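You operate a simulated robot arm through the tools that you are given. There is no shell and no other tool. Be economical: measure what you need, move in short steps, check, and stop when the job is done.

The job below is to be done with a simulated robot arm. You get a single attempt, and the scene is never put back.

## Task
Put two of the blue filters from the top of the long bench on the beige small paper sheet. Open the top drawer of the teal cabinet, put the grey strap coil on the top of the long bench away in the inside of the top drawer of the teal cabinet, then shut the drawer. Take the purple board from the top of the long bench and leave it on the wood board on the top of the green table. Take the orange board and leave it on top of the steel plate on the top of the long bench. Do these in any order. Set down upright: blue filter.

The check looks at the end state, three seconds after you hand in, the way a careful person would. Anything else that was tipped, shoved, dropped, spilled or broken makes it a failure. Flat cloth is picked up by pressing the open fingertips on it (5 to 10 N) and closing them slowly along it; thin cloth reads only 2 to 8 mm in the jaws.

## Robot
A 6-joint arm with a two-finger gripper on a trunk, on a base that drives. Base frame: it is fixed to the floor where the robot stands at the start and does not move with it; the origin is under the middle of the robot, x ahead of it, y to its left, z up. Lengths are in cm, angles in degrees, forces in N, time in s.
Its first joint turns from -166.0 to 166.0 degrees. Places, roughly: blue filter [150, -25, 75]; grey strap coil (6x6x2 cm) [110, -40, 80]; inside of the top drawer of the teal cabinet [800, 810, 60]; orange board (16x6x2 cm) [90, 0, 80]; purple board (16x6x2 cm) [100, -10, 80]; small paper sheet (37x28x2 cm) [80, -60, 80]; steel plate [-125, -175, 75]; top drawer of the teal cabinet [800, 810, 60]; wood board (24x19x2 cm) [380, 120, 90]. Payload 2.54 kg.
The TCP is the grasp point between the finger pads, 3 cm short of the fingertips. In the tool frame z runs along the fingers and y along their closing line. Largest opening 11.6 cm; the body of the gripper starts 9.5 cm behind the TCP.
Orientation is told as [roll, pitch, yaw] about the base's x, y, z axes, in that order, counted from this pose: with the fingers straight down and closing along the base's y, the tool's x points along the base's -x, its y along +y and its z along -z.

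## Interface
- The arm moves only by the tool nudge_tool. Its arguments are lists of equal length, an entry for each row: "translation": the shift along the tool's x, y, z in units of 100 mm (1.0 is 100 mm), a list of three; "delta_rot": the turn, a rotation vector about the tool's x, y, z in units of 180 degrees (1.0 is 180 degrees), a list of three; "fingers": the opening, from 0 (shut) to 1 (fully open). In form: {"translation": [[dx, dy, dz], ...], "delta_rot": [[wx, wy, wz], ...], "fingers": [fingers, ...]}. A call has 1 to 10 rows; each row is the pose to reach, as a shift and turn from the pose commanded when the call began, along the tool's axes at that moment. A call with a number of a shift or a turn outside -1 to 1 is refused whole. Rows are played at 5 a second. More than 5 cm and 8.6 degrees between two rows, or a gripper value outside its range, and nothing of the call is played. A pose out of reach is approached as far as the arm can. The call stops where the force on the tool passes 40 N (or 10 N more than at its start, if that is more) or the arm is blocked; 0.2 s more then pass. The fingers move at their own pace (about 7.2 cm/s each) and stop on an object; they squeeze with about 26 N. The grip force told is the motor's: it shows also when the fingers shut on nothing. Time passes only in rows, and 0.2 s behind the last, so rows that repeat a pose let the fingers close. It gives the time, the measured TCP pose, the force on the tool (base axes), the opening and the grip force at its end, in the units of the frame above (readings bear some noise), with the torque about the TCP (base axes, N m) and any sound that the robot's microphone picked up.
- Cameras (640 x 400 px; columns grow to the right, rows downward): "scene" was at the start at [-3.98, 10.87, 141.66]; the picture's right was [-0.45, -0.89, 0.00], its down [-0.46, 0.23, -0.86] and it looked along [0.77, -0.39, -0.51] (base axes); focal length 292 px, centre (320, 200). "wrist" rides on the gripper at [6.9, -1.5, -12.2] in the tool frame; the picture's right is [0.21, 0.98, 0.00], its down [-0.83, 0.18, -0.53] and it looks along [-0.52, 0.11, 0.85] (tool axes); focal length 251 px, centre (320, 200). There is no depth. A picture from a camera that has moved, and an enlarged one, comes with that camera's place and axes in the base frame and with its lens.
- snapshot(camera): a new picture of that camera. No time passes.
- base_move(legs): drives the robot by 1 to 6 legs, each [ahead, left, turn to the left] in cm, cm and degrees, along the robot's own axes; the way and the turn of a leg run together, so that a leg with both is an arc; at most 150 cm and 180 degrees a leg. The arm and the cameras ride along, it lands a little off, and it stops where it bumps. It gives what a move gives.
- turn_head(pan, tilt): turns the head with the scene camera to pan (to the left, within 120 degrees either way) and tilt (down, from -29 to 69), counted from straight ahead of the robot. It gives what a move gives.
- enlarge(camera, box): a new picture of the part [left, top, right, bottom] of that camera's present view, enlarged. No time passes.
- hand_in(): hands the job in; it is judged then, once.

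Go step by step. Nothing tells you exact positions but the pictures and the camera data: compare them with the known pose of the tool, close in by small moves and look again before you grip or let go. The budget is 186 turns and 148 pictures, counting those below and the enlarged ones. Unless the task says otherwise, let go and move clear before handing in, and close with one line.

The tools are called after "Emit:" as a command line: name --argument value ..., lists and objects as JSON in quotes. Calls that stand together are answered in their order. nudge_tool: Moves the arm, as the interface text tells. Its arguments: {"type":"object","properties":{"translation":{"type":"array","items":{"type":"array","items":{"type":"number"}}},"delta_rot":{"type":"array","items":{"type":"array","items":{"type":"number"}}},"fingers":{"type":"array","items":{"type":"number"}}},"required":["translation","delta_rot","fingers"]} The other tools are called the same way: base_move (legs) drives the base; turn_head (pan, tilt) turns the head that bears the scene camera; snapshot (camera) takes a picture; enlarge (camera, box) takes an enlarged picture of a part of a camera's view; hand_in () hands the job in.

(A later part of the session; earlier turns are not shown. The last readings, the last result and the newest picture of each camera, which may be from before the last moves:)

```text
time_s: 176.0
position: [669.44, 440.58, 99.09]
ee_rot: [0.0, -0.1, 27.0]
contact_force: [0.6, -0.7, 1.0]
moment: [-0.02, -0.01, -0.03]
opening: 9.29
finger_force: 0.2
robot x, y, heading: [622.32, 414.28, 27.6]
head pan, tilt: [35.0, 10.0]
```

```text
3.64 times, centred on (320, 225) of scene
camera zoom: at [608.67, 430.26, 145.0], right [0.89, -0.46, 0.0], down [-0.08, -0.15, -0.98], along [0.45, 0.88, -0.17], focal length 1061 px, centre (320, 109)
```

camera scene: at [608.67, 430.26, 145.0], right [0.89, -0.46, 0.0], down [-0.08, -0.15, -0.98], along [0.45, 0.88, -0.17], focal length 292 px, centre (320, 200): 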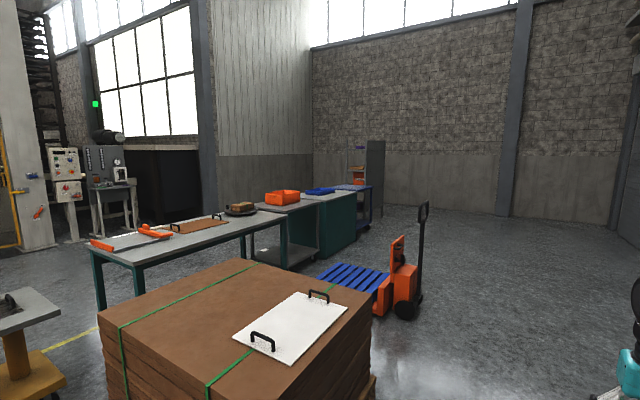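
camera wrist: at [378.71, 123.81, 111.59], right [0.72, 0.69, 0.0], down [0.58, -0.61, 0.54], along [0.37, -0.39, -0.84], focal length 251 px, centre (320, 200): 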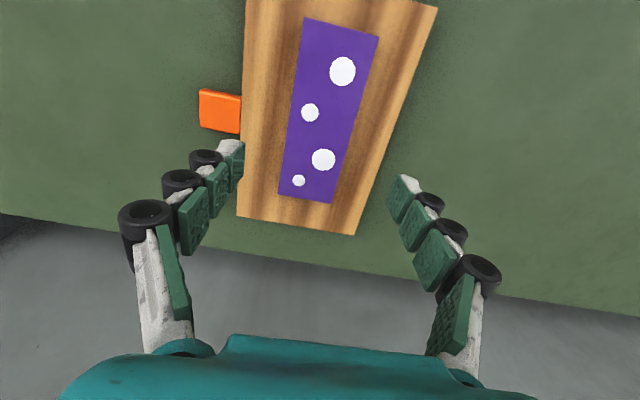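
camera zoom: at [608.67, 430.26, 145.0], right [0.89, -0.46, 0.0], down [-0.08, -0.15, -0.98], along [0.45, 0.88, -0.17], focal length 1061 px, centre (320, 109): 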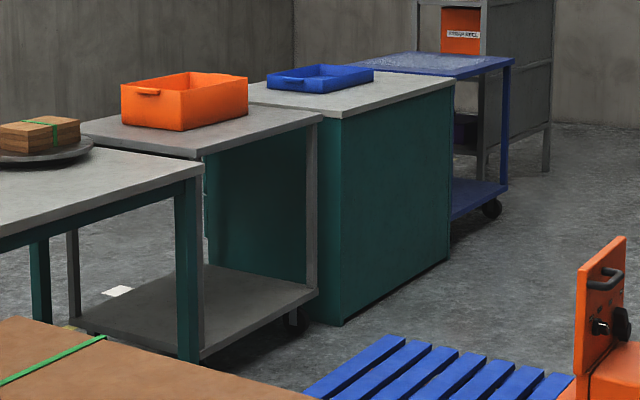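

The teal cabinet shows plain back and end faces here, so its drawers likely face the far side. I'll drive around past the pallet jack to view it.

Emit:
base_move --legs '[[120, 0, 0], [110, 0, 0], [0, 0, 40], [120, 0, 0], [50, 0, 0]]'

Emit:
turn_head --pan 30 --tilt 10

Emit:
snapshot --camera "scene"

Emit:
turn_head --pan -10 --tilt 10

Emit:
snapshot --camera "scene"

```text
time_s: 197.2
position: [903.09, 729.13, 98.98]
ee_rot: [-0.1, -0.1, 67.7]
contact_force: [0.4, -0.3, 0.6]
moment: [0.01, 0.03, 0.02]
opening: 9.27
finger_force: 0.2
robot x, y, heading: [884.19, 678.32, 68.6]
head pan, tilt: [35.0, 10.0]
```

```text
time_s: 197.9
position: [903.22, 729.15, 99.12]
ee_rot: [0.0, -0.1, 67.8]
contact_force: [-0.7, -0.6, 0.6]
moment: [0.02, -0.01, 0.02]
opening: 9.29
finger_force: 0.1
robot x, y, heading: [884.62, 678.46, 68.6]
head pan, tilt: [30.0, 10.0]
```

```text
86 pictures are left
camera scene: at [864.66, 681.82, 145.0], right [0.99, 0.15, 0.0], down [0.03, -0.17, -0.98], along [-0.15, 0.97, -0.17], focal length 292 px, centre (320, 200)
```

scene: 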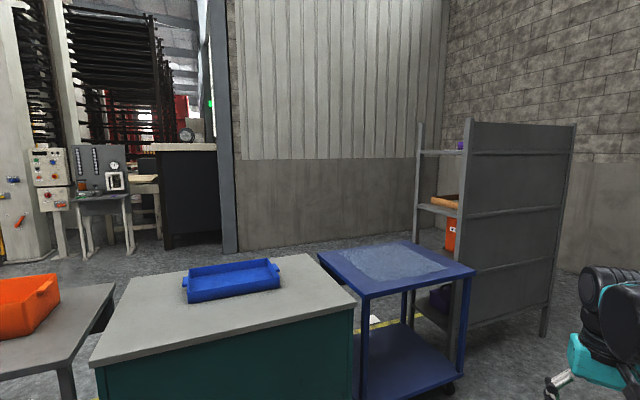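

```text
time_s: 199.0
position: [903.12, 729.04, 99.0]
ee_rot: [0.0, -0.1, 67.8]
contact_force: [0.0, -0.5, 0.1]
moment: [-0.01, 0.03, 0.02]
opening: 9.28
finger_force: 0.1
robot x, y, heading: [884.6, 678.37, 68.7]
head pan, tilt: [-10.0, 10.0]
```

```text
85 pictures are left
camera scene: at [870.89, 680.57, 145.0], right [0.85, -0.52, 0.0], down [-0.09, -0.15, -0.98], along [0.51, 0.84, -0.17], focal length 292 px, centre (320, 200)
```

scene: 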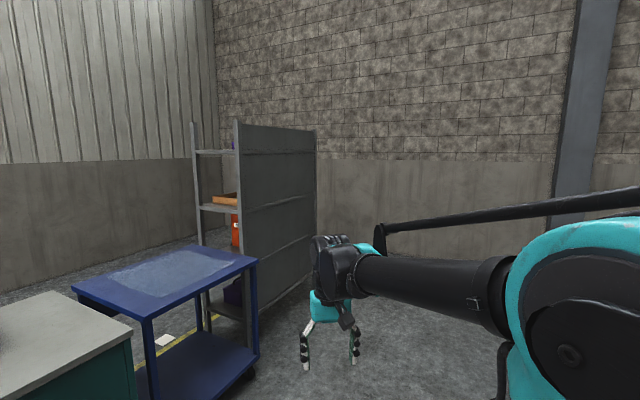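

The row faces the wall-side aisle, so I must get behind it. Checking both routes: the gap right of the rack and the left end.

Emit:
enlarge --camera "scene" --box '[160, 180, 480, 380]'

Emit:
turn_head --pan 75 --tilt 15

Emit:
snapshot --camera "scene"

```text
2.00 times, centred on (320, 280) of scene
camera zoom: at [870.89, 680.57, 145.0], right [0.85, -0.52, 0.0], down [-0.09, -0.15, -0.98], along [0.51, 0.84, -0.17], focal length 583 px, centre (320, 40)
```

zoom: 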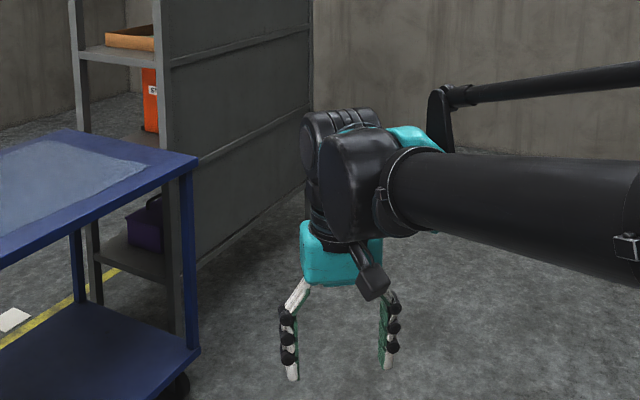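

```text
time_s: 200.6
position: [903.19, 729.13, 99.11]
ee_rot: [0.0, 0.0, 67.9]
contact_force: [-0.2, -0.3, 1.5]
moment: [0.01, 0.01, -0.03]
opening: 9.28
finger_force: 0.0
robot x, y, heading: [884.47, 679.0, 68.6]
head pan, tilt: [75.0, 15.0]
```

```text
83 pictures are left
camera scene: at [858.54, 678.18, 144.19], right [0.59, 0.8, 0.0], down [0.21, -0.15, -0.97], along [-0.78, 0.57, -0.26], focal length 292 px, centre (320, 200)
```

scene: 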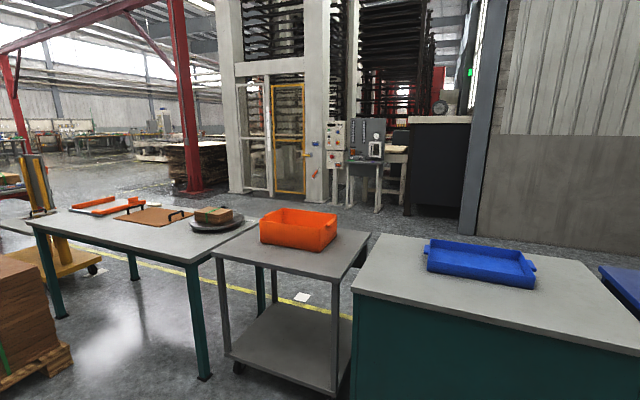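

There is about 130 cm clear between the rack's right end and the brick wall. I'll drive round that way, first to a waypoint and look.

Emit:
base_move --legs '[[140, -54.5, 0], [140, -54.5, 0]]'

Emit:
turn_head --pan 25 --tilt 20

Emit:
snapshot --camera "scene"

```text
refused: leg 1 is longer than a leg can be; nothing moved
```

```text
time_s: 201.8
position: [903.13, 729.15, 99.09]
ee_rot: [-0.1, -0.1, 67.9]
contact_force: [-0.5, 0.2, -0.3]
moment: [-0.01, 0.02, -0.03]
opening: 9.28
finger_force: 0.2
robot x, y, heading: [884.58, 678.04, 68.7]
head pan, tilt: [25.0, 20.0]
```

```text
82 pictures are left
camera scene: at [865.46, 681.92, 143.37], right [1.0, 0.06, 0.0], down [0.02, -0.34, -0.94], along [-0.06, 0.94, -0.34], focal length 292 px, centre (320, 200)
```

scene: 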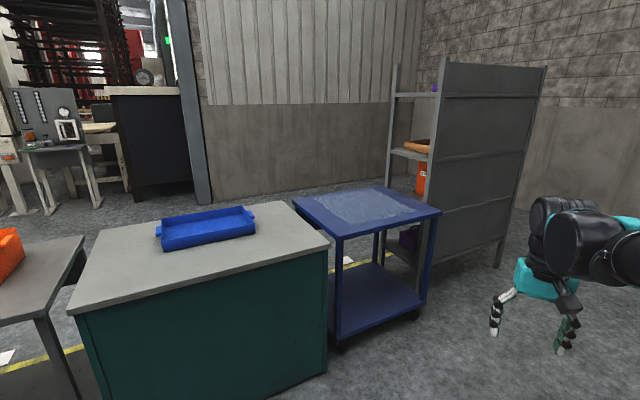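

Emit:
base_move --legs '[[94, -36.5, 0], [94, -36.5, 0], [92, -36, 0]]'

Emit:
turn_head --pan 35 --tilt 22

Emit:
snapshot --camera "scene"

```text
time_s: 216.6
position: [1112.21, 947.95, 99.12]
ee_rot: [0.0, 0.0, 65.9]
contact_force: [-0.9, 0.0, 0.1]
moment: [0.03, 0.02, 0.0]
opening: 9.27
finger_force: 0.0
robot x, y, heading: [1092.35, 897.82, 66.7]
head pan, tilt: [25.0, 20.0]
```

```text
time_s: 217.3
position: [1112.09, 948.01, 99.1]
ee_rot: [0.0, 0.0, 65.9]
contact_force: [-0.6, 0.6, 0.2]
moment: [0.01, -0.01, 0.01]
opening: 9.29
finger_force: 0.1
robot x, y, heading: [1091.95, 897.92, 66.7]
head pan, tilt: [35.0, 22.0]
```

```text
81 pictures are left
camera scene: at [1071.39, 901.75, 143.05], right [0.98, 0.2, 0.0], down [0.08, -0.37, -0.93], along [-0.19, 0.91, -0.37], focal length 292 px, centre (320, 200)
```

scene: 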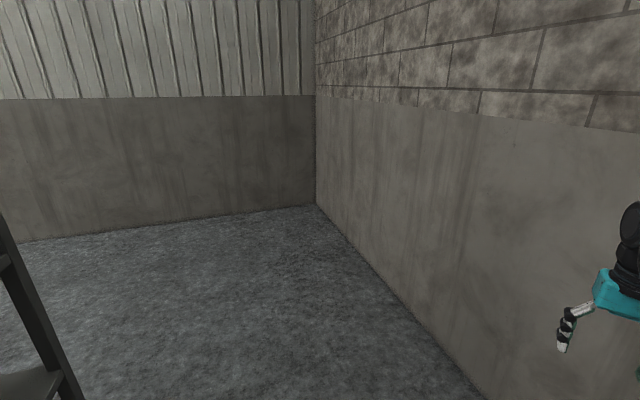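

Enough room. Turn parallel to the wall, shift right a little, and drive around the rack.

Emit:
base_move --legs '[[0, 0, 53], [0, -20, 0], [120, 0, 0], [90, 0, 0], [0, 0, 90]]'

Emit:
turn_head --pan 25 --tilt 15

Emit:
snapshot --camera "scene"

```text
time_s: 235.1
position: [956.37, 1058.77, 99.03]
ee_rot: [0.0, -0.1, -149.5]
contact_force: [-1.1, 0.4, -1.2]
moment: [0.01, 0.0, 0.0]
opening: 9.27
finger_force: 0.1
robot x, y, heading: [1002.31, 1087.75, -149.2]
head pan, tilt: [35.0, 22.0]
```

```text
time_s: 235.8
position: [956.19, 1058.73, 99.17]
ee_rot: [0.0, -0.1, -149.5]
contact_force: [0.5, 0.4, -0.5]
moment: [-0.02, -0.04, 0.02]
opening: 9.28
finger_force: 0.0
robot x, y, heading: [1002.11, 1087.98, -149.1]
head pan, tilt: [25.0, 15.0]
```

```text
80 pictures are left
camera scene: at [1014.86, 1073.4, 144.18], right [-0.83, 0.56, 0.0], down [0.14, 0.22, -0.97], along [-0.54, -0.8, -0.26], focal length 292 px, centre (320, 200)
```

scene: 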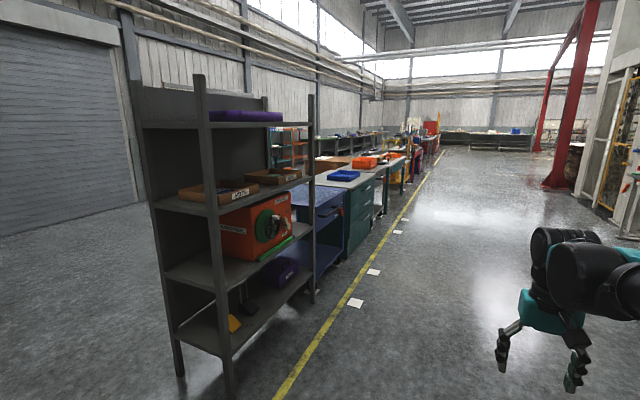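

Emit:
enlarge --camera "scene" --box '[290, 140, 430, 280]'

```text
2.86 times, centred on (360, 210) of scene
camera zoom: at [1014.86, 1073.4, 144.18], right [-0.83, 0.56, 0.0], down [0.14, 0.22, -0.97], along [-0.54, -0.8, -0.26], focal length 833 px, centre (206, 171)
```

zoom: 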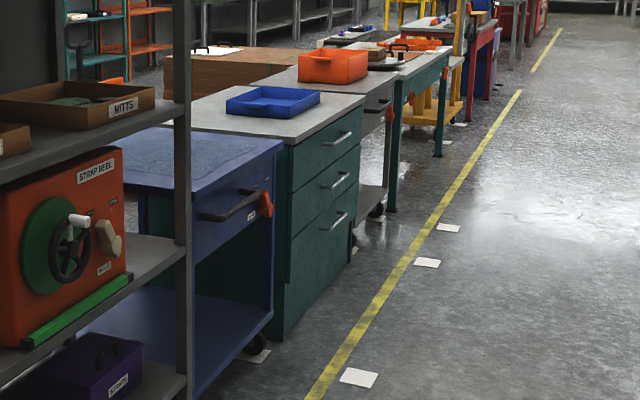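

The drawers with bar handles face this aisle; top handle near (781,825,68). Drive opposite it and face it.

Emit:
base_move --legs '[[108, 0, 0], [108, 0, 0], [108, 0, 0], [0, 0, 90]]'

Emit:
turn_head --pan 20 --tilt 35

Emit:
snapshot --camera "scene"

```text
time_s: 255.5
position: [755.49, 874.72, 99.04]
ee_rot: [0.0, -0.1, -57.6]
contact_force: [0.0, -0.7, -0.2]
moment: [0.0, 0.0, -0.03]
opening: 9.27
finger_force: 0.0
robot x, y, heading: [724.77, 919.49, -56.6]
head pan, tilt: [25.0, 15.0]
```

```text
time_s: 256.4
position: [755.49, 874.73, 99.05]
ee_rot: [0.0, -0.1, -57.5]
contact_force: [0.3, -0.1, -0.1]
moment: [0.02, -0.05, 0.02]
opening: 9.25
finger_force: 0.0
robot x, y, heading: [724.74, 919.48, -56.9]
head pan, tilt: [20.0, 35.0]
```

```text
78 pictures are left
camera scene: at [737.87, 932.28, 140.99], right [-0.6, -0.8, 0.0], down [-0.46, 0.34, -0.82], along [0.66, -0.49, -0.57], focal length 292 px, centre (320, 200)
```

scene: 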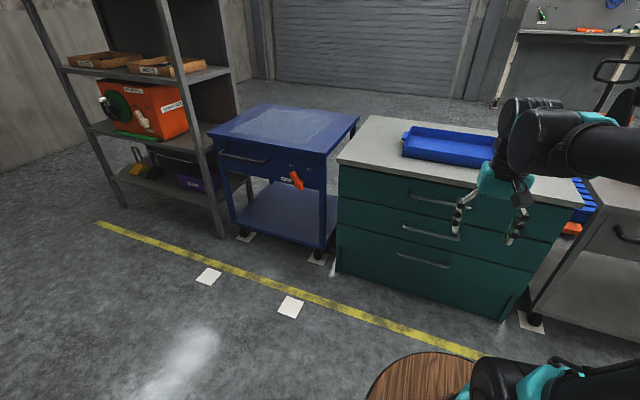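

Emit:
enlarge --camera "scene" --box '[330, 140, 530, 280]'

Emit:
snapshot --camera "wrist"

```text
2.86 times, centred on (430, 210) of scene
camera zoom: at [737.87, 932.28, 140.99], right [-0.6, -0.8, 0.0], down [-0.46, 0.34, -0.82], along [0.66, -0.49, -0.57], focal length 833 px, centre (6, 171)
```

zoom: 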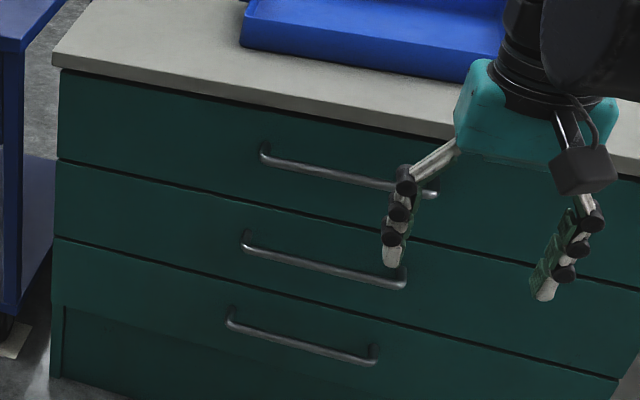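

```text
76 pictures are left
camera wrist: at [750.51, 879.75, 111.31], right [0.71, 0.71, 0.0], down [0.6, -0.6, 0.54], along [0.38, -0.38, -0.84], focal length 251 px, centre (320, 200)
```

wrist: 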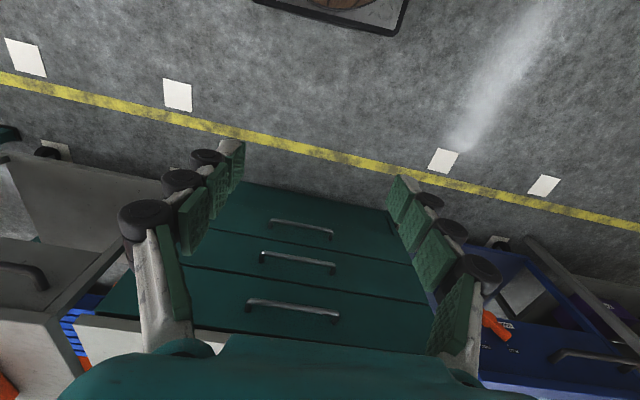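

Top handle bar is at ≈(789.3,830.1,69). I'll extend the arm, pitch the tool to horizontal and roll so the fingers close vertically on the bar.

Emit:
nudge_tool --translation '[[-0.5, 0, 0], [-1.0, 0, 0]]' --delta_rot '[[0, 0, 0], [0, 0, 0]]' --fingers '[0.8, 0.8]'

Emit:
nudge_tool --translation '[[-0.5, 0, 0], [-1.0, 0, 0]]' --delta_rot '[[0, 0, 0], [0, 0, 0]]' --fingers '[0.8, 0.8]'

Emit:
nudge_tool --translation '[[0, 0, 0], [0, 0, 0], [0, 0, 0], [0, 0, 0], [0, 0, 0], [0, 0, 0], [0, 0, 0], [0, 0, 0], [0, 0, 0], [0, 0, 0]]' --delta_rot '[[0, -0.047, 0], [0, -0.094, 0], [0, -0.141, 0], [0, -0.188, 0], [0, -0.235, 0], [0, -0.282, 0], [0, -0.329, 0], [0, -0.376, 0], [0, -0.423, 0], [0, -0.47, 0]]' --fingers '[0.8, 0.8, 0.8, 0.8, 0.8, 0.8, 0.8, 0.8, 0.8, 0.8]'

Emit:
snapshot --camera "scene"

```text
time_s: 257.0
position: [761.15, 866.23, 98.92]
ee_rot: [0.1, -0.2, -57.6]
contact_force: [-0.1, 0.3, 0.7]
moment: [-0.05, -0.04, 0.02]
opening: 9.25
finger_force: 0.1
robot x, y, heading: [724.76, 919.05, -56.9]
head pan, tilt: [20.0, 35.0]
```

```text
time_s: 257.6
position: [766.13, 857.99, 98.87]
ee_rot: [0.0, -0.2, -57.6]
contact_force: [-1.1, 0.8, 0.3]
moment: [-0.07, -0.04, -0.03]
opening: 9.3
finger_force: 0.0
robot x, y, heading: [724.76, 919.34, -56.9]
head pan, tilt: [20.0, 35.0]
```

```text
time_s: 259.8
position: [766.17, 857.85, 99.03]
ee_rot: [0.0, -84.9, -57.4]
contact_force: [-0.1, 0.5, -0.3]
moment: [-0.02, 0.01, 0.04]
opening: 9.28
finger_force: 0.0
robot x, y, heading: [724.83, 919.3, -56.6]
head pan, tilt: [20.0, 35.0]
```

```text
75 pictures are left
camera scene: at [737.86, 932.3, 140.99], right [-0.6, -0.8, 0.0], down [-0.46, 0.34, -0.82], along [0.66, -0.49, -0.57], focal length 292 px, centre (320, 200)
```

scene: 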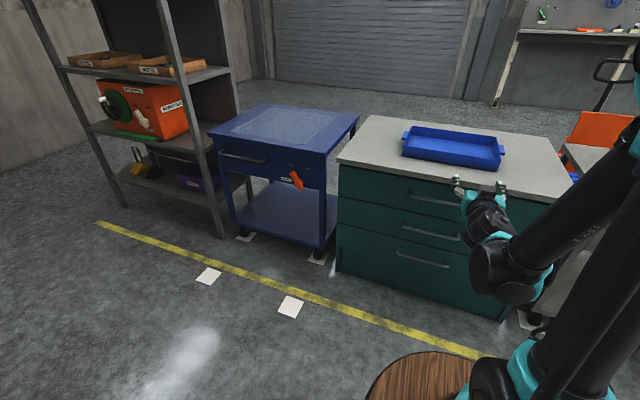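

Pitched. Now roll 90° so the fingers close vertically.

Emit:
nudge_tool --translation '[[0, 0, 0], [0, 0, 0], [0, 0, 0], [0, 0, 0], [0, 0, 0], [0, 0, 0], [0, 0, 0], [0, 0, 0], [0, 0, 0], [0, 0, 0]]' --delta_rot '[[0, 0, 0.047], [0, 0, 0.094], [0, 0, 0.141], [0, 0, 0.188], [0, 0, 0.235], [0, 0, 0.282], [0, 0, 0.329], [0, 0, 0.376], [0, 0, 0.423], [0, 0, 0.47]]' --fingers '[0.8, 0.8, 0.8, 0.8, 0.8, 0.8, 0.8, 0.8, 0.8, 0.8]'

Emit:
nudge_tool --translation '[[0, 0, 0], [0, 0, 0]]' --delta_rot '[[0, 0, 0.03], [0, 0, 0.03]]' --fingers '[0.8, 0.8]'

Emit:
snapshot --camera "wrist"

```text
time_s: 262.0
position: [766.21, 857.76, 99.01]
ee_rot: [84.7, -5.3, -147.1]
contact_force: [0.0, -0.1, -1.1]
moment: [0.01, -0.04, 0.0]
opening: 9.28
finger_force: 0.1
robot x, y, heading: [725.09, 919.26, -56.9]
head pan, tilt: [20.0, 35.0]
```

```text
time_s: 262.6
position: [766.25, 857.78, 99.12]
ee_rot: [84.7, 0.0, -147.6]
contact_force: [0.5, 0.2, 0.3]
moment: [0.0, 0.0, 0.0]
opening: 9.29
finger_force: 0.1
robot x, y, heading: [724.82, 919.2, -56.7]
head pan, tilt: [20.0, 35.0]
```

```text
74 pictures are left
camera wrist: at [765.48, 871.89, 98.8], right [0.23, 0.04, 0.97], down [-0.97, -0.01, 0.23], along [0.02, -1.0, 0.04], focal length 251 px, centre (320, 200)
```

wrist: 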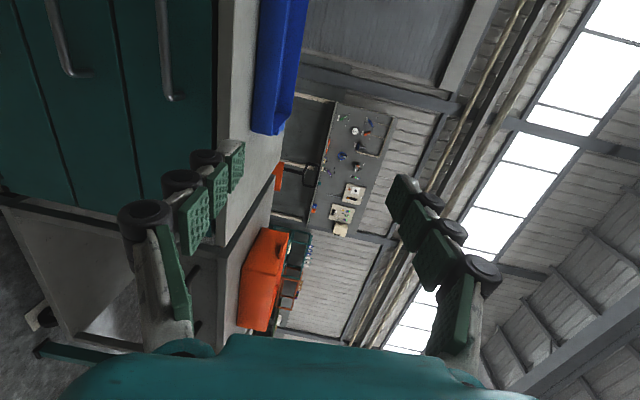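

Lower to handle height (z≈69) and shift left 4 cm.

Emit:
nudge_tool --translation '[[0.2, -0.45, 0], [0.41, -0.9, 0], [0.41, -1.0, 0]]' --delta_rot '[[0, 0, 0], [0, 0, 0], [0, 0, 0]]' --fingers '[0.8, 0.8, 0.8]'

Emit:
nudge_tool --translation '[[0, -0.5, 0], [0, -1.0, 0]]' --delta_rot '[[0, 0, 0], [0, 0, 0]]' --fingers '[0.8, 0.8]'

Emit:
nudge_tool --translation '[[0, -0.5, 0], [0, -1.0, 0]]' --delta_rot '[[0, 0, 0], [0, 0, 0]]' --fingers '[0.8, 0.8]'

Emit:
snapshot --camera "wrist"

Emit:
snapshot --camera "scene"

```text
time_s: 263.4
position: [770.32, 859.55, 96.11]
ee_rot: [84.6, 0.0, -147.6]
contact_force: [-0.2, -1.6, 0.4]
moment: [0.0, 0.01, 0.01]
opening: 9.31
finger_force: 0.1
out of reach, approached as far as the arm can: row 1, 2, 3
robot x, y, heading: [724.74, 919.66, -56.9]
head pan, tilt: [20.0, 35.0]
```

```text
time_s: 264.0
position: [771.73, 858.56, 95.63]
ee_rot: [84.6, -0.1, -147.6]
contact_force: [0.6, -0.5, 0.0]
moment: [0.01, -0.02, 0.02]
opening: 9.32
finger_force: 0.0
out of reach, approached as far as the arm can: row 1, 2
robot x, y, heading: [725.05, 919.31, -56.6]
head pan, tilt: [20.0, 35.0]
```

```text
time_s: 264.6
position: [773.19, 857.59, 95.05]
ee_rot: [84.6, 0.0, -147.6]
contact_force: [-0.2, 0.1, 0.9]
moment: [-0.01, -0.05, -0.02]
opening: 9.28
finger_force: 0.1
out of reach, approached as far as the arm can: row 1, 2
robot x, y, heading: [725.14, 919.17, -56.8]
head pan, tilt: [20.0, 35.0]
```

```text
73 pictures are left
camera wrist: at [772.47, 871.71, 94.69], right [0.23, 0.04, 0.97], down [-0.97, -0.01, 0.23], along [0.02, -1.0, 0.04], focal length 251 px, centre (320, 200)
```

wrist: 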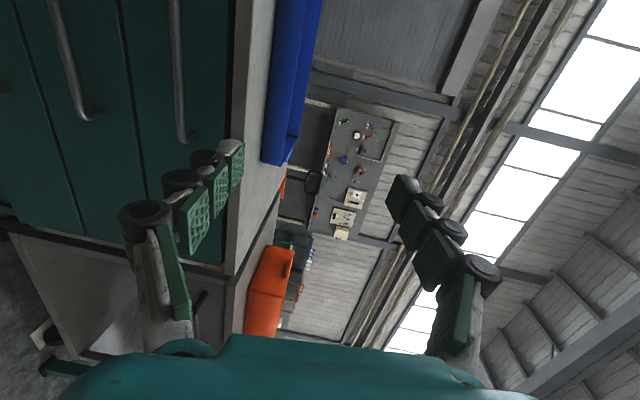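

```text
72 pictures are left
camera scene: at [737.88, 932.28, 140.99], right [-0.6, -0.8, 0.0], down [-0.46, 0.34, -0.82], along [0.66, -0.49, -0.57], focal length 292 px, centre (320, 200)
```

scene: 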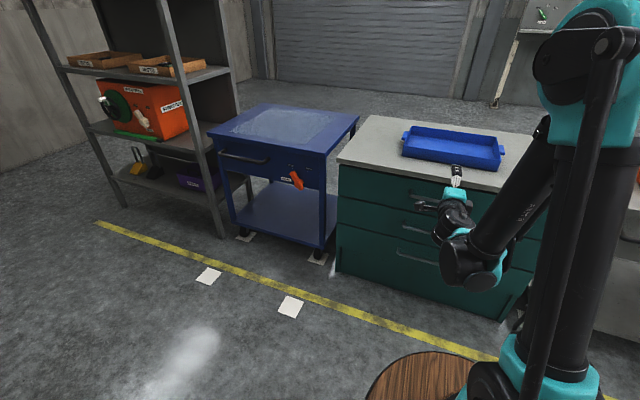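

Horizontal is out of reach this low near the body. I'll try further extension first, then lower.

Emit:
nudge_tool --translation '[[0, 0, 0.45], [0, 0, 0.9], [0, -0.1, 1.0]]' --delta_rot '[[0, 0, 0], [0, 0, 0], [0, 0, 0]]' --fingers '[0.8, 0.8, 0.8]'

Emit:
nudge_tool --translation '[[0, -0.3, 0.3], [0, -0.6, 0.5], [0, -0.9, 0.5]]' --delta_rot '[[0, 0, 0], [0, 0, 0], [0, 0, 0]]' --fingers '[0.8, 0.8, 0.8]'

```text
time_s: 265.4
position: [778.51, 849.51, 93.13]
ee_rot: [84.8, -0.1, -147.4]
contact_force: [0.1, -0.6, -0.2]
moment: [0.02, 0.02, -0.01]
opening: 9.28
finger_force: 0.0
robot x, y, heading: [725.01, 919.38, -56.7]
head pan, tilt: [20.0, 35.0]
```

```text
time_s: 266.2
position: [782.12, 844.73, 85.43]
ee_rot: [84.7, 0.0, -147.6]
contact_force: [0.0, 0.0, 0.1]
moment: [0.02, 0.0, -0.01]
opening: 9.3
finger_force: 0.1
out of reach, approached as far as the arm can: row 3
robot x, y, heading: [724.61, 919.51, -56.8]
head pan, tilt: [20.0, 35.0]
```

Lower is possible when extended. Add ~15° downward tilt and approach a stand-off in front of the bar.

Emit:
nudge_tool --translation '[[0, 0, 0], [0, 0, 0]]' --delta_rot '[[0.045, 0, 0], [0.085, 0, 0]]' --fingers '[0.55, 0.55]'

Emit:
nudge_tool --translation '[[-0.1, -0.3, 0.2], [-0.2, -0.6, 0.4], [-0.2, -0.9, 0.5]]' --delta_rot '[[0, 0, 0], [0, 0, 0], [0, 0, 0]]' --fingers '[0.55, 0.55, 0.55]'

Emit:
snapshot --camera "scene"

Emit:
snapshot --camera "wrist"

```text
time_s: 266.8
position: [782.16, 844.81, 85.62]
ee_rot: [69.4, 0.1, -147.6]
contact_force: [0.5, 0.2, 0.4]
moment: [-0.02, 0.04, 0.01]
opening: 6.4
finger_force: 0.0
robot x, y, heading: [725.0, 919.47, -56.8]
head pan, tilt: [20.0, 35.0]
```

```text
time_s: 267.6
position: [781.7, 841.96, 75.96]
ee_rot: [69.3, 0.0, -147.6]
contact_force: [-0.4, 0.0, -0.8]
moment: [0.02, -0.01, 0.03]
opening: 6.38
finger_force: 0.0
out of reach, approached as far as the arm can: row 3
robot x, y, heading: [725.01, 919.58, -56.8]
head pan, tilt: [20.0, 35.0]
```

```text
71 pictures are left
camera scene: at [737.87, 932.29, 140.99], right [-0.6, -0.8, 0.0], down [-0.46, 0.34, -0.82], along [0.66, -0.49, -0.57], focal length 292 px, centre (320, 200)
```

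scene: 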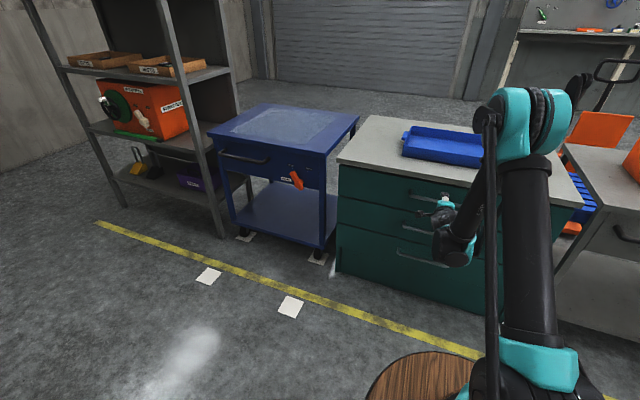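

```text
70 pictures are left
camera wrist: at [781.17, 855.83, 78.86], right [0.37, -0.17, 0.91], down [-0.93, -0.07, 0.36], along [0.01, -0.98, -0.19], focal length 251 px, centre (320, 200)
```

wrist: 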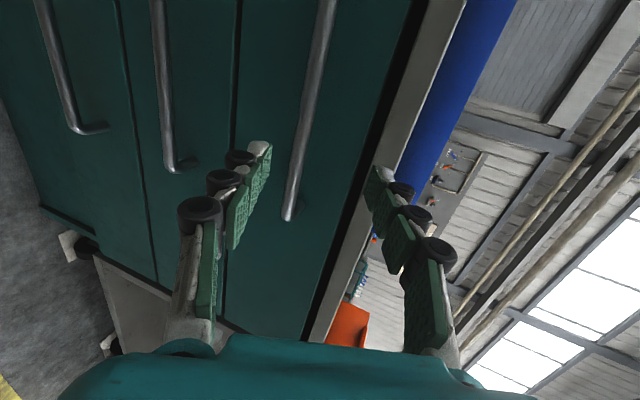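

Bar confirmed at z≈69; the tool axis meets it with a ~1.5 cm drop. Advance along the tool.

Emit:
nudge_tool --translation '[[0, -0.05, 0.4], [0, -0.1, 0.8], [0, -0.15, 1.0]]' --delta_rot '[[0, 0, 0], [0, 0, 0], [0, 0, 0]]' --fingers '[0.55, 0.55, 0.55]'

Emit:
snapshot --camera "wrist"

```text
time_s: 268.4
position: [786.53, 834.48, 70.73]
ee_rot: [69.4, 0.1, -147.6]
contact_force: [0.2, 1.0, -0.1]
moment: [0.03, 0.01, 0.03]
opening: 6.41
finger_force: 0.1
robot x, y, heading: [724.73, 919.81, -56.6]
head pan, tilt: [20.0, 35.0]
```

```text
69 pictures are left
camera wrist: at [785.9, 848.27, 73.64], right [0.37, -0.17, 0.91], down [-0.93, -0.07, 0.36], along [0.01, -0.98, -0.19], focal length 251 px, centre (320, 200)
```

wrist: 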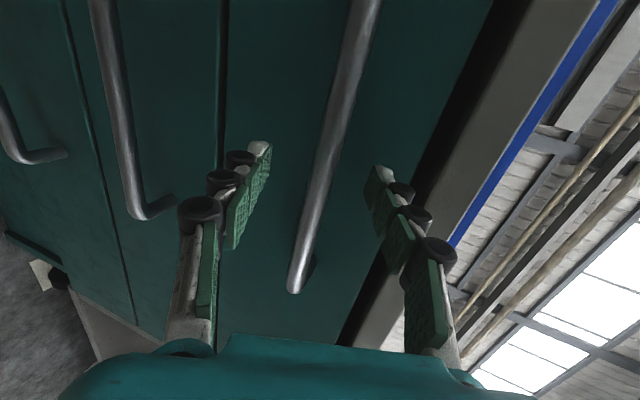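

Emit:
nudge_tool --translation '[[0, 0.02, 0.2], [0, 0.03, 0.37]]' --delta_rot '[[0, 0, 0], [0, 0, 0]]' --fingers '[0.55, 0.55]'

Emit:
snapshot --camera "wrist"

```text
time_s: 269.0
position: [788.41, 831.46, 69.85]
ee_rot: [69.5, -0.1, -147.4]
contact_force: [-1.2, 2.3, 0.9]
moment: [-0.01, -0.01, -0.01]
opening: 6.71
finger_force: 0.3
robot x, y, heading: [725.09, 919.32, -57.0]
head pan, tilt: [20.0, 35.0]
```

```text
68 pictures are left
camera wrist: at [787.86, 845.29, 72.73], right [0.37, -0.17, 0.91], down [-0.93, -0.08, 0.36], along [0.01, -0.98, -0.19], focal length 251 px, centre (320, 200)
```

wrist: 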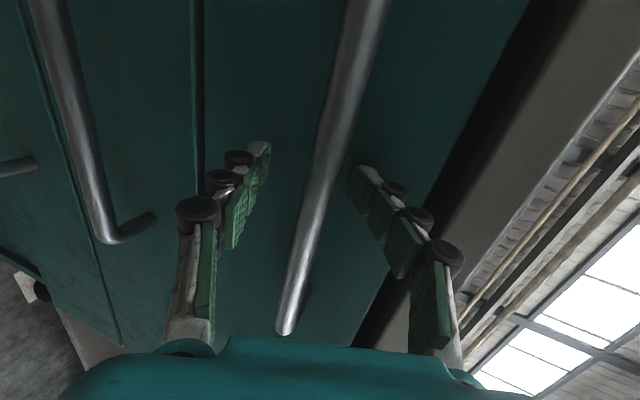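

Bar is between the fingers. Close on it.

Emit:
nudge_tool --translation '[[0, 0, 0], [0, 0, 0], [0, 0, 0], [0, 0, 0]]' --delta_rot '[[0, 0, 0], [0, 0, 0], [0, 0, 0], [0, 0, 0]]' --fingers '[0.35, 0.15, 0, 0]'

Emit:
snapshot --camera "wrist"

```text
time_s: 270.0
position: [788.48, 831.5, 69.78]
ee_rot: [69.3, -0.1, -147.6]
contact_force: [-5.9, 11.8, -20.0]
moment: [0.13, -0.35, -0.48]
opening: 1.38
finger_force: 38.5
robot x, y, heading: [724.8, 919.63, -56.4]
head pan, tilt: [20.0, 35.0]
```

```text
67 pictures are left
camera wrist: at [787.83, 845.3, 72.64], right [0.37, -0.18, 0.91], down [-0.93, -0.07, 0.36], along [0.01, -0.98, -0.19], focal length 251 px, centre (320, 200)
```

wrist: 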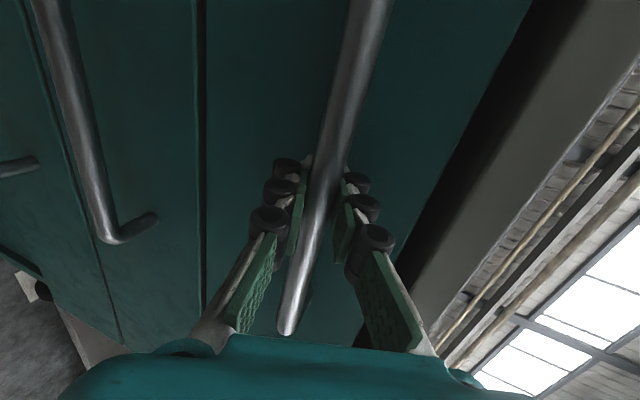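

Handle gripped. Pull by driving backwards in two steps.

Emit:
base_move --legs '[[-8, 0, 0]]'

Emit:
base_move --legs '[[-22, 0, 0]]'

Emit:
snapshot --camera "scene"

```text
time_s: 271.0
position: [783.82, 838.1, 69.63]
ee_rot: [69.4, 0.0, -147.6]
contact_force: [23.4, 12.1, -16.1]
moment: [0.26, -0.66, -0.41]
opening: 1.42
finger_force: 38.8
robot x, y, heading: [720.01, 926.25, -56.7]
head pan, tilt: [20.0, 35.0]
```

```text
time_s: 272.7
position: [771.74, 856.73, 69.78]
ee_rot: [69.4, -0.1, -147.6]
contact_force: [22.3, 11.3, -6.1]
moment: [0.13, -0.42, -0.28]
opening: 1.44
finger_force: 39.2
robot x, y, heading: [708.3, 944.85, -57.1]
head pan, tilt: [20.0, 35.0]
```

```text
66 pictures are left
camera scene: at [721.51, 957.58, 140.98], right [-0.6, -0.8, 0.0], down [-0.46, 0.34, -0.82], along [0.65, -0.49, -0.57], focal length 292 px, centre (320, 200)
```

scene: 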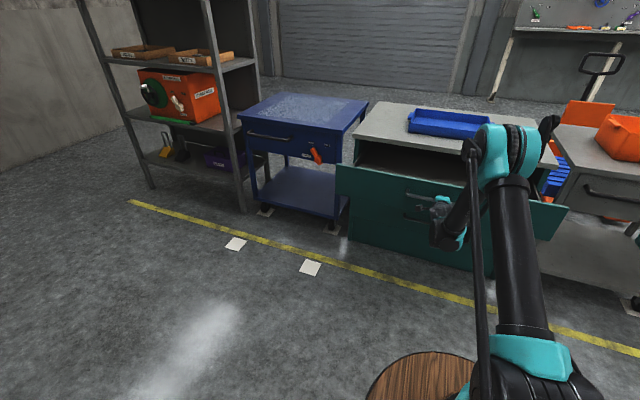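

Drawer is open ~30 cm. Release, withdraw, back off and turn the tool downward again.

Emit:
nudge_tool --translation '[[0, 0, 0], [0, 0, 0], [0, 0, -0.3], [0, 0, -0.7], [0, 0, -1.0]]' --delta_rot '[[0, 0, 0], [0, 0, 0], [0, 0, 0], [0, 0, 0], [0, 0, 0]]' --fingers '[0.3, 0.45, 0.45, 0.45, 0.45]'

Emit:
base_move --legs '[[-25, 0, 0]]'

Emit:
nudge_tool --translation '[[0, 0.1, 0], [0, 0.2, 0], [0, 0.3, 0], [0, 0.4, 0], [0, 0.5, 0], [0, 0.6, 0], [0, 0.7, 0], [0, 0.8, 0], [0, 0.9, 0], [0, 1.0, 0]]' --delta_rot '[[0.04, 0, 0], [0.08, 0, 0], [0.12, 0, 0], [0.16, 0, 0], [0.2, 0, 0], [0.24, 0, 0], [0.28, 0, 0], [0.32, 0, 0], [0.355, 0, 0], [0.3856, 0, 0]]' --fingers '[0.6, 0.6, 0.6, 0.6, 0.6, 0.6, 0.6, 0.6, 0.6, 0.6]'

Emit:
snapshot --camera "scene"

```text
time_s: 273.9
position: [766.64, 864.74, 73.23]
ee_rot: [69.6, 0.0, -147.6]
contact_force: [0.6, -0.2, 0.5]
moment: [-0.03, -0.06, 0.0]
opening: 5.22
finger_force: 0.0
robot x, y, heading: [708.39, 944.92, -56.9]
head pan, tilt: [20.0, 35.0]
```

```text
time_s: 275.8
position: [752.98, 885.85, 73.44]
ee_rot: [69.4, 0.0, -147.6]
contact_force: [0.3, 0.6, 0.8]
moment: [0.01, 0.02, -0.02]
opening: 5.21
finger_force: 0.1
robot x, y, heading: [694.38, 965.62, -56.8]
head pan, tilt: [20.0, 35.0]
```

```text
time_s: 277.9
position: [754.79, 882.86, 82.84]
ee_rot: [-0.1, 0.0, -147.5]
contact_force: [0.7, 0.7, 0.8]
moment: [0.0, 0.01, -0.01]
opening: 6.96
finger_force: 0.0
robot x, y, heading: [694.82, 965.87, -56.8]
head pan, tilt: [20.0, 35.0]
```

```text
65 pictures are left
camera scene: at [707.67, 978.7, 140.99], right [-0.6, -0.8, 0.0], down [-0.46, 0.34, -0.82], along [0.65, -0.49, -0.57], focal length 292 px, centre (320, 200)
```

scene: 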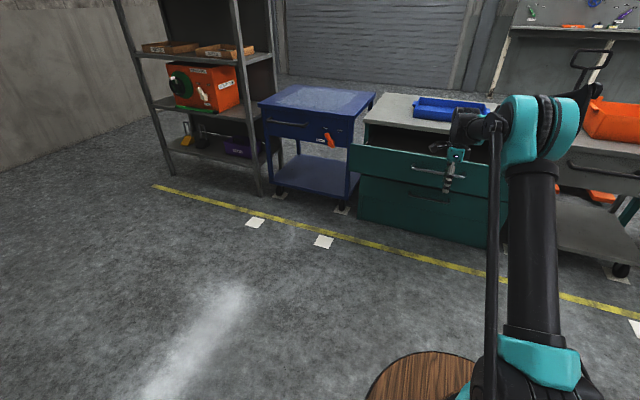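

Now raise and tuck the arm, then drive back the same way to fetch the coil.

Emit:
nudge_tool --translation '[[0, -0.4, -0.3], [0, -0.8, -0.5], [0, -1.0, -0.6]]' --delta_rot '[[0, 0, 0], [0, 0, 0], [0, 0, 0]]' --fingers '[0.8, 0.8, 0.8]'

Emit:
nudge_tool --translation '[[0, -0.4, -0.3], [0, -0.8, -0.5], [0, -1.0, -0.6]]' --delta_rot '[[0, 0, 0], [0, 0, 0], [0, 0, 0]]' --fingers '[0.8, 0.8, 0.8]'

Emit:
nudge_tool --translation '[[0, -0.4, -0.3], [0, -0.8, -0.5], [0, -1.0, -0.6]]' --delta_rot '[[0, 0, 0], [0, 0, 0], [0, 0, 0]]' --fingers '[0.8, 0.8, 0.8]'

Emit:
nudge_tool --translation '[[0, -0.4, 0], [0, -0.8, 0], [0, -1.0, 0]]' --delta_rot '[[0, 0, 0], [0, 0, 0], [0, 0, 0]]' --fingers '[0.8, 0.8, 0.8]'

Emit:
base_move --legs '[[0, 0, 79], [111, 0, 0], [111, 0, 0], [109, 0, 0], [0, 0, -81]]'

Emit:
turn_head --pan 20 --tilt 20

Emit:
snapshot --camera "scene"

```text
time_s: 278.8
position: [749.61, 891.33, 88.78]
ee_rot: [0.0, 0.0, -147.7]
contact_force: [-0.1, 0.1, -0.4]
moment: [0.01, 0.06, -0.06]
opening: 9.3
finger_force: 0.1
robot x, y, heading: [694.5, 966.36, -56.7]
head pan, tilt: [20.0, 35.0]
```

```text
time_s: 279.6
position: [744.21, 899.7, 94.95]
ee_rot: [0.1, 0.0, -147.6]
contact_force: [0.0, 0.4, 0.5]
moment: [0.04, 0.03, -0.02]
opening: 9.27
finger_force: 0.1
robot x, y, heading: [694.63, 965.57, -57.0]
head pan, tilt: [20.0, 35.0]
```

```text
time_s: 280.4
position: [738.69, 907.98, 100.63]
ee_rot: [0.1, -0.1, -147.6]
contact_force: [1.1, 0.2, 0.5]
moment: [0.01, -0.03, 0.01]
opening: 9.29
finger_force: 0.0
robot x, y, heading: [694.6, 965.84, -57.1]
head pan, tilt: [20.0, 35.0]
```

```text
time_s: 281.1
position: [733.41, 916.5, 100.59]
ee_rot: [0.0, 0.0, -147.5]
contact_force: [0.5, -0.6, 0.1]
moment: [0.01, 0.03, -0.02]
opening: 9.3
finger_force: 0.1
robot x, y, heading: [694.76, 966.12, -56.9]
head pan, tilt: [20.0, 35.0]
```

```text
time_s: 300.6
position: [1055.87, 1125.67, 100.58]
ee_rot: [-0.3, -0.1, -67.7]
contact_force: [-10.8, -6.3, -6.5]
moment: [0.17, -0.22, -0.09]
opening: 8.25
finger_force: 0.0
robot x, y, heading: [1000.79, 1096.3, 22.9]
head pan, tilt: [20.0, 35.0]
stopped in leg 4: the force on the tool passed its limit at 52 N (the readings are from after the stop); the commanded pose is now the measured one
```

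```text
time_s: 301.4
position: [1055.86, 1125.86, 100.56]
ee_rot: [-0.2, -0.1, -67.6]
contact_force: [-12.5, -7.2, -4.7]
moment: [0.25, -0.42, -0.13]
opening: 8.14
finger_force: 0.0
robot x, y, heading: [1000.88, 1096.29, 23.1]
head pan, tilt: [20.0, 20.0]
```

```text
64 pictures are left
camera scene: at [990.73, 1111.72, 143.37], right [0.68, -0.73, 0.0], down [-0.25, -0.23, -0.94], along [0.69, 0.64, -0.34], focal length 292 px, centre (320, 200)
```

scene: 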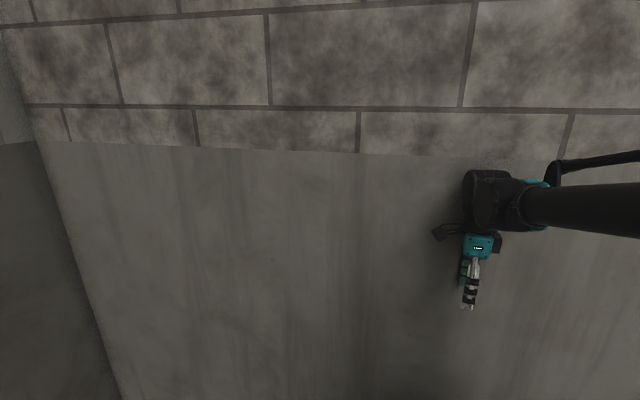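

The fingertips touched the wall lightly (arm was pointing at it); back off, turn along the lane and continue.

Emit:
base_move --legs '[[-22, 0, 0], [0, 0, -82], [0, 22, 0], [110, 0, 0], [105, 0, 0], [0, 0, -76]]'

Emit:
turn_head --pan 0 --tilt 15

Emit:
snapshot --camera "scene"

```text
time_s: 321.4
position: [1065.71, 864.8, 100.58]
ee_rot: [-0.3, -0.1, 133.5]
contact_force: [0.2, 0.3, -0.4]
moment: [0.02, 0.02, -0.02]
opening: 9.27
finger_force: 0.0
robot x, y, heading: [1106.61, 912.24, -136.1]
head pan, tilt: [20.0, 20.0]
```

```text
time_s: 322.2
position: [1065.75, 864.69, 100.62]
ee_rot: [-0.3, -0.1, 133.5]
contact_force: [0.3, -1.3, -0.4]
moment: [0.01, 0.01, 0.01]
opening: 9.3
finger_force: 0.0
robot x, y, heading: [1106.4, 912.29, -136.0]
head pan, tilt: [0.0, 15.0]
```

```text
63 pictures are left
camera scene: at [1118.82, 903.1, 144.18], right [-0.7, 0.72, 0.0], down [0.19, 0.18, -0.97], along [-0.69, -0.67, -0.26], focal length 292 px, centre (320, 200)
```

scene: 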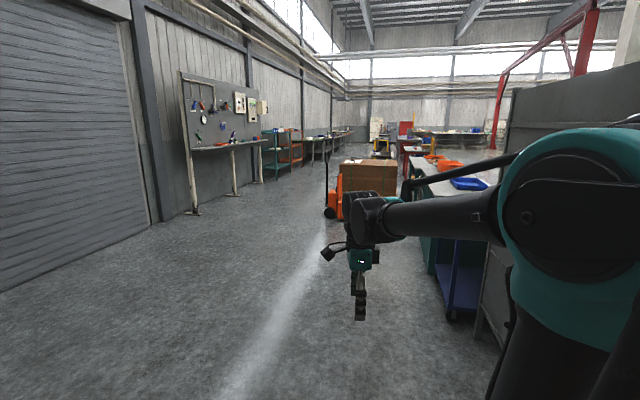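

Clear path ahead. Drive back down the aisle to the long bench.

Emit:
base_move --legs '[[0, 0, 10.4], [120, 0, 0], [120, 0, 0], [120, 0, 0], [121, 0, 0], [0, 0, -26.8]]'

Emit:
snapshot --camera "scene"

```text
time_s: 347.4
position: [768.19, 492.08, 100.51]
ee_rot: [-0.2, -0.2, 116.0]
contact_force: [0.3, -0.3, 0.1]
moment: [-0.01, -0.01, -0.02]
opening: 9.28
finger_force: 0.0
robot x, y, heading: [821.39, 525.07, -153.4]
head pan, tilt: [0.0, 15.0]
```

```text
62 pictures are left
camera scene: at [830.48, 512.78, 144.19], right [-0.45, 0.89, 0.0], down [0.23, 0.12, -0.97], along [-0.86, -0.43, -0.26], focal length 292 px, centre (320, 200)
```

scene: 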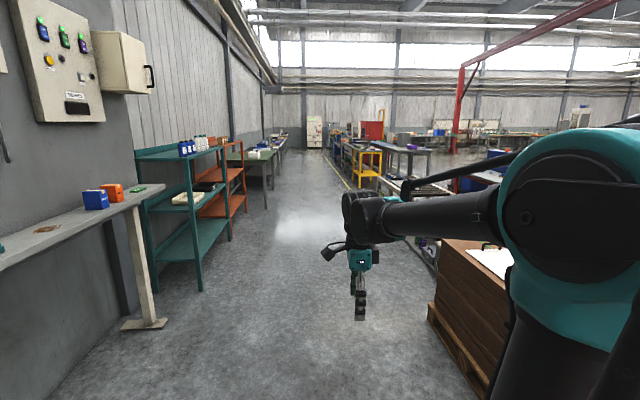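

Emit:
base_move --legs '[[0, 0, 1.2], [147, 0, 0], [147, 0, 0], [147, 0, 0], [147, 0, 0], [0, 0, 3]]'

Emit:
snapshot --camera "scene"

```text
time_s: 376.2
position: [239.21, 237.23, 100.77]
ee_rot: [-0.3, -0.1, 118.2]
contact_force: [-0.3, 0.5, 0.6]
moment: [0.02, -0.02, 0.02]
opening: 9.26
finger_force: 0.0
robot x, y, heading: [290.84, 271.88, -151.3]
head pan, tilt: [0.0, 15.0]
```

```text
61 pictures are left
camera scene: at [300.58, 260.18, 144.19], right [-0.48, 0.88, 0.0], down [0.23, 0.12, -0.97], along [-0.85, -0.47, -0.26], focal length 292 px, centre (320, 200)
```

scene: 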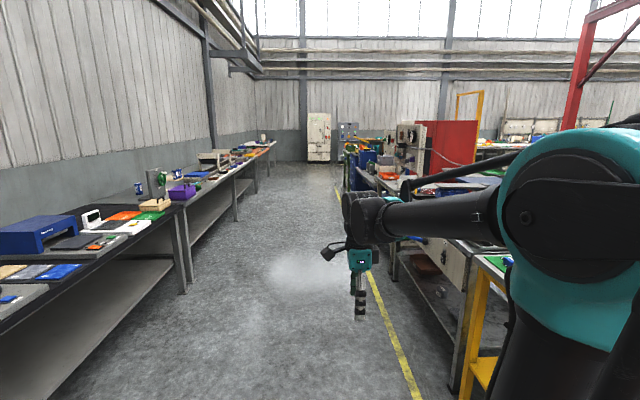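

Continue to the bench and face it at the coil.

Emit:
base_move --legs '[[0, 0, 5.5], [106, 0, 0], [106, 0, 0], [105, 0, 0], [0, 0, 87.3], [58, 0, 0]]'

Emit:
turn_head --pan 15 --tilt 35

Emit:
snapshot --camera "scene"

Emit:
snapshot --camera "wrist"

```text
time_s: 398.9
position: [100.42, -9.34, 100.51]
ee_rot: [-0.2, -0.2, -148.4]
contact_force: [-0.9, -0.1, 0.8]
moment: [0.04, 0.0, 0.0]
opening: 9.29
finger_force: 0.1
robot x, y, heading: [62.1, 40.56, -57.7]
head pan, tilt: [0.0, 15.0]
```

```text
time_s: 399.7
position: [100.47, -9.25, 100.48]
ee_rot: [-0.3, -0.1, -148.4]
contact_force: [0.3, 0.3, 0.6]
moment: [0.01, 0.02, -0.04]
opening: 9.3
finger_force: 0.0
robot x, y, heading: [62.69, 40.85, -57.7]
head pan, tilt: [15.0, 35.0]
```

```text
60 pictures are left
camera scene: at [75.26, 52.5, 140.99], right [-0.68, -0.73, 0.0], down [-0.42, 0.39, -0.82], along [0.6, -0.56, -0.57], focal length 292 px, centre (320, 200)
```

scene: 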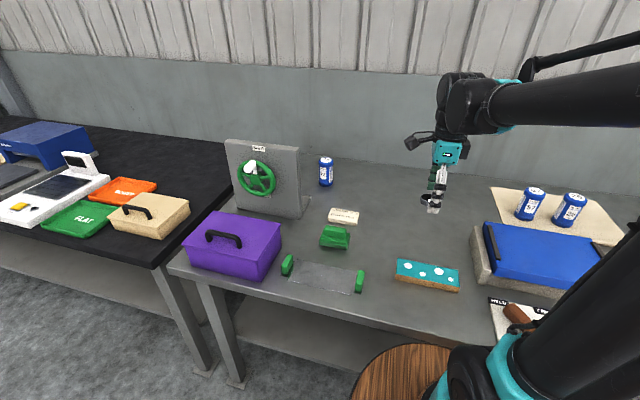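

```text
59 pictures are left
camera wrist: at [105.55, -4.37, 112.83], right [0.69, -0.72, 0.0], down [-0.61, -0.59, 0.53], along [-0.39, -0.37, -0.85], focal length 251 px, centre (320, 200)
```

wrist: 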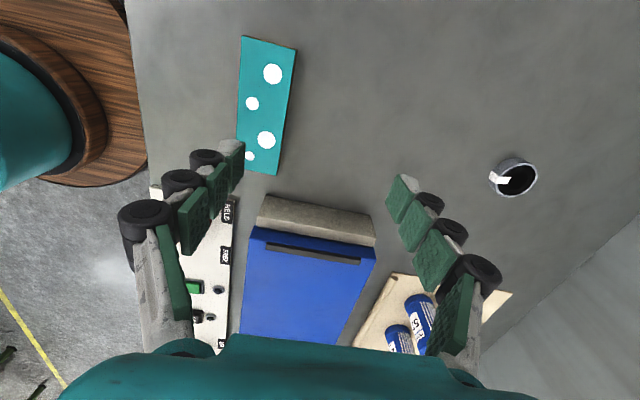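

Coil at (113,−37.2). Extend toward it.

Emit:
nudge_tool --translation '[[-0.1, 0.45, 0], [-0.2, 0.9, 0], [-0.2, 1.0, 0]]' --delta_rot '[[0, 0, 0], [0, 0, 0], [0, 0, 0]]' --fingers '[0.8, 0.8, 0.8]'

Emit:
nudge_tool --translation '[[-0.1, 0.45, 0], [-0.19, 0.9, 0], [-0.19, 1.0, 0]]' --delta_rot '[[0, 0, 0], [0, 0, 0], [0, 0, 0]]' --fingers '[0.8, 0.8, 0.8]'

Emit:
nudge_tool --translation '[[0, 0.45, 0], [0, 0.9, 0.3], [0, 1.0, 0.6]]' --delta_rot '[[0, 0, 0], [0, 0, 0], [0, 0, 0]]' --fingers '[0.8, 0.8, 0.8]'

Emit:
snapshot --camera "wrist"

```text
time_s: 400.5
position: [103.91, -18.81, 100.63]
ee_rot: [-0.2, -0.2, -148.3]
contact_force: [-0.3, 0.7, -0.5]
moment: [0.01, -0.01, -0.03]
opening: 9.26
finger_force: 0.1
robot x, y, heading: [62.81, 40.44, -57.8]
head pan, tilt: [15.0, 35.0]
```

```text
time_s: 401.3
position: [107.59, -28.45, 100.66]
ee_rot: [-0.2, 0.0, -148.3]
contact_force: [-0.9, 0.5, 0.6]
moment: [-0.01, -0.05, -0.04]
opening: 9.27
finger_force: 0.0
robot x, y, heading: [62.72, 40.38, -57.8]
head pan, tilt: [15.0, 35.0]
```

```text
refused: row 2 steps farther than a row can; nothing moved
```

```text
58 pictures are left
camera wrist: at [112.71, -23.48, 112.84], right [0.69, -0.72, 0.0], down [-0.61, -0.59, 0.53], along [-0.39, -0.37, -0.85], focal length 251 px, centre (320, 200)
```

wrist: 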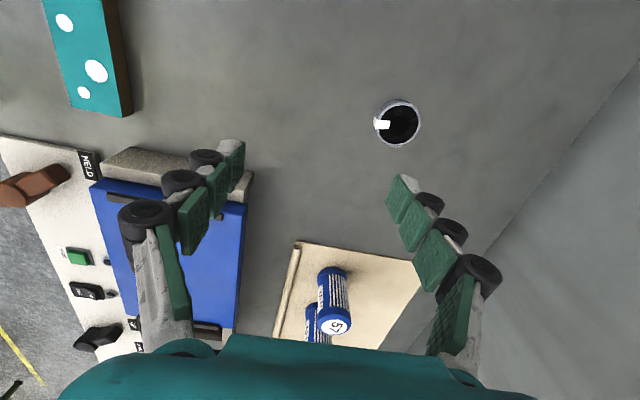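

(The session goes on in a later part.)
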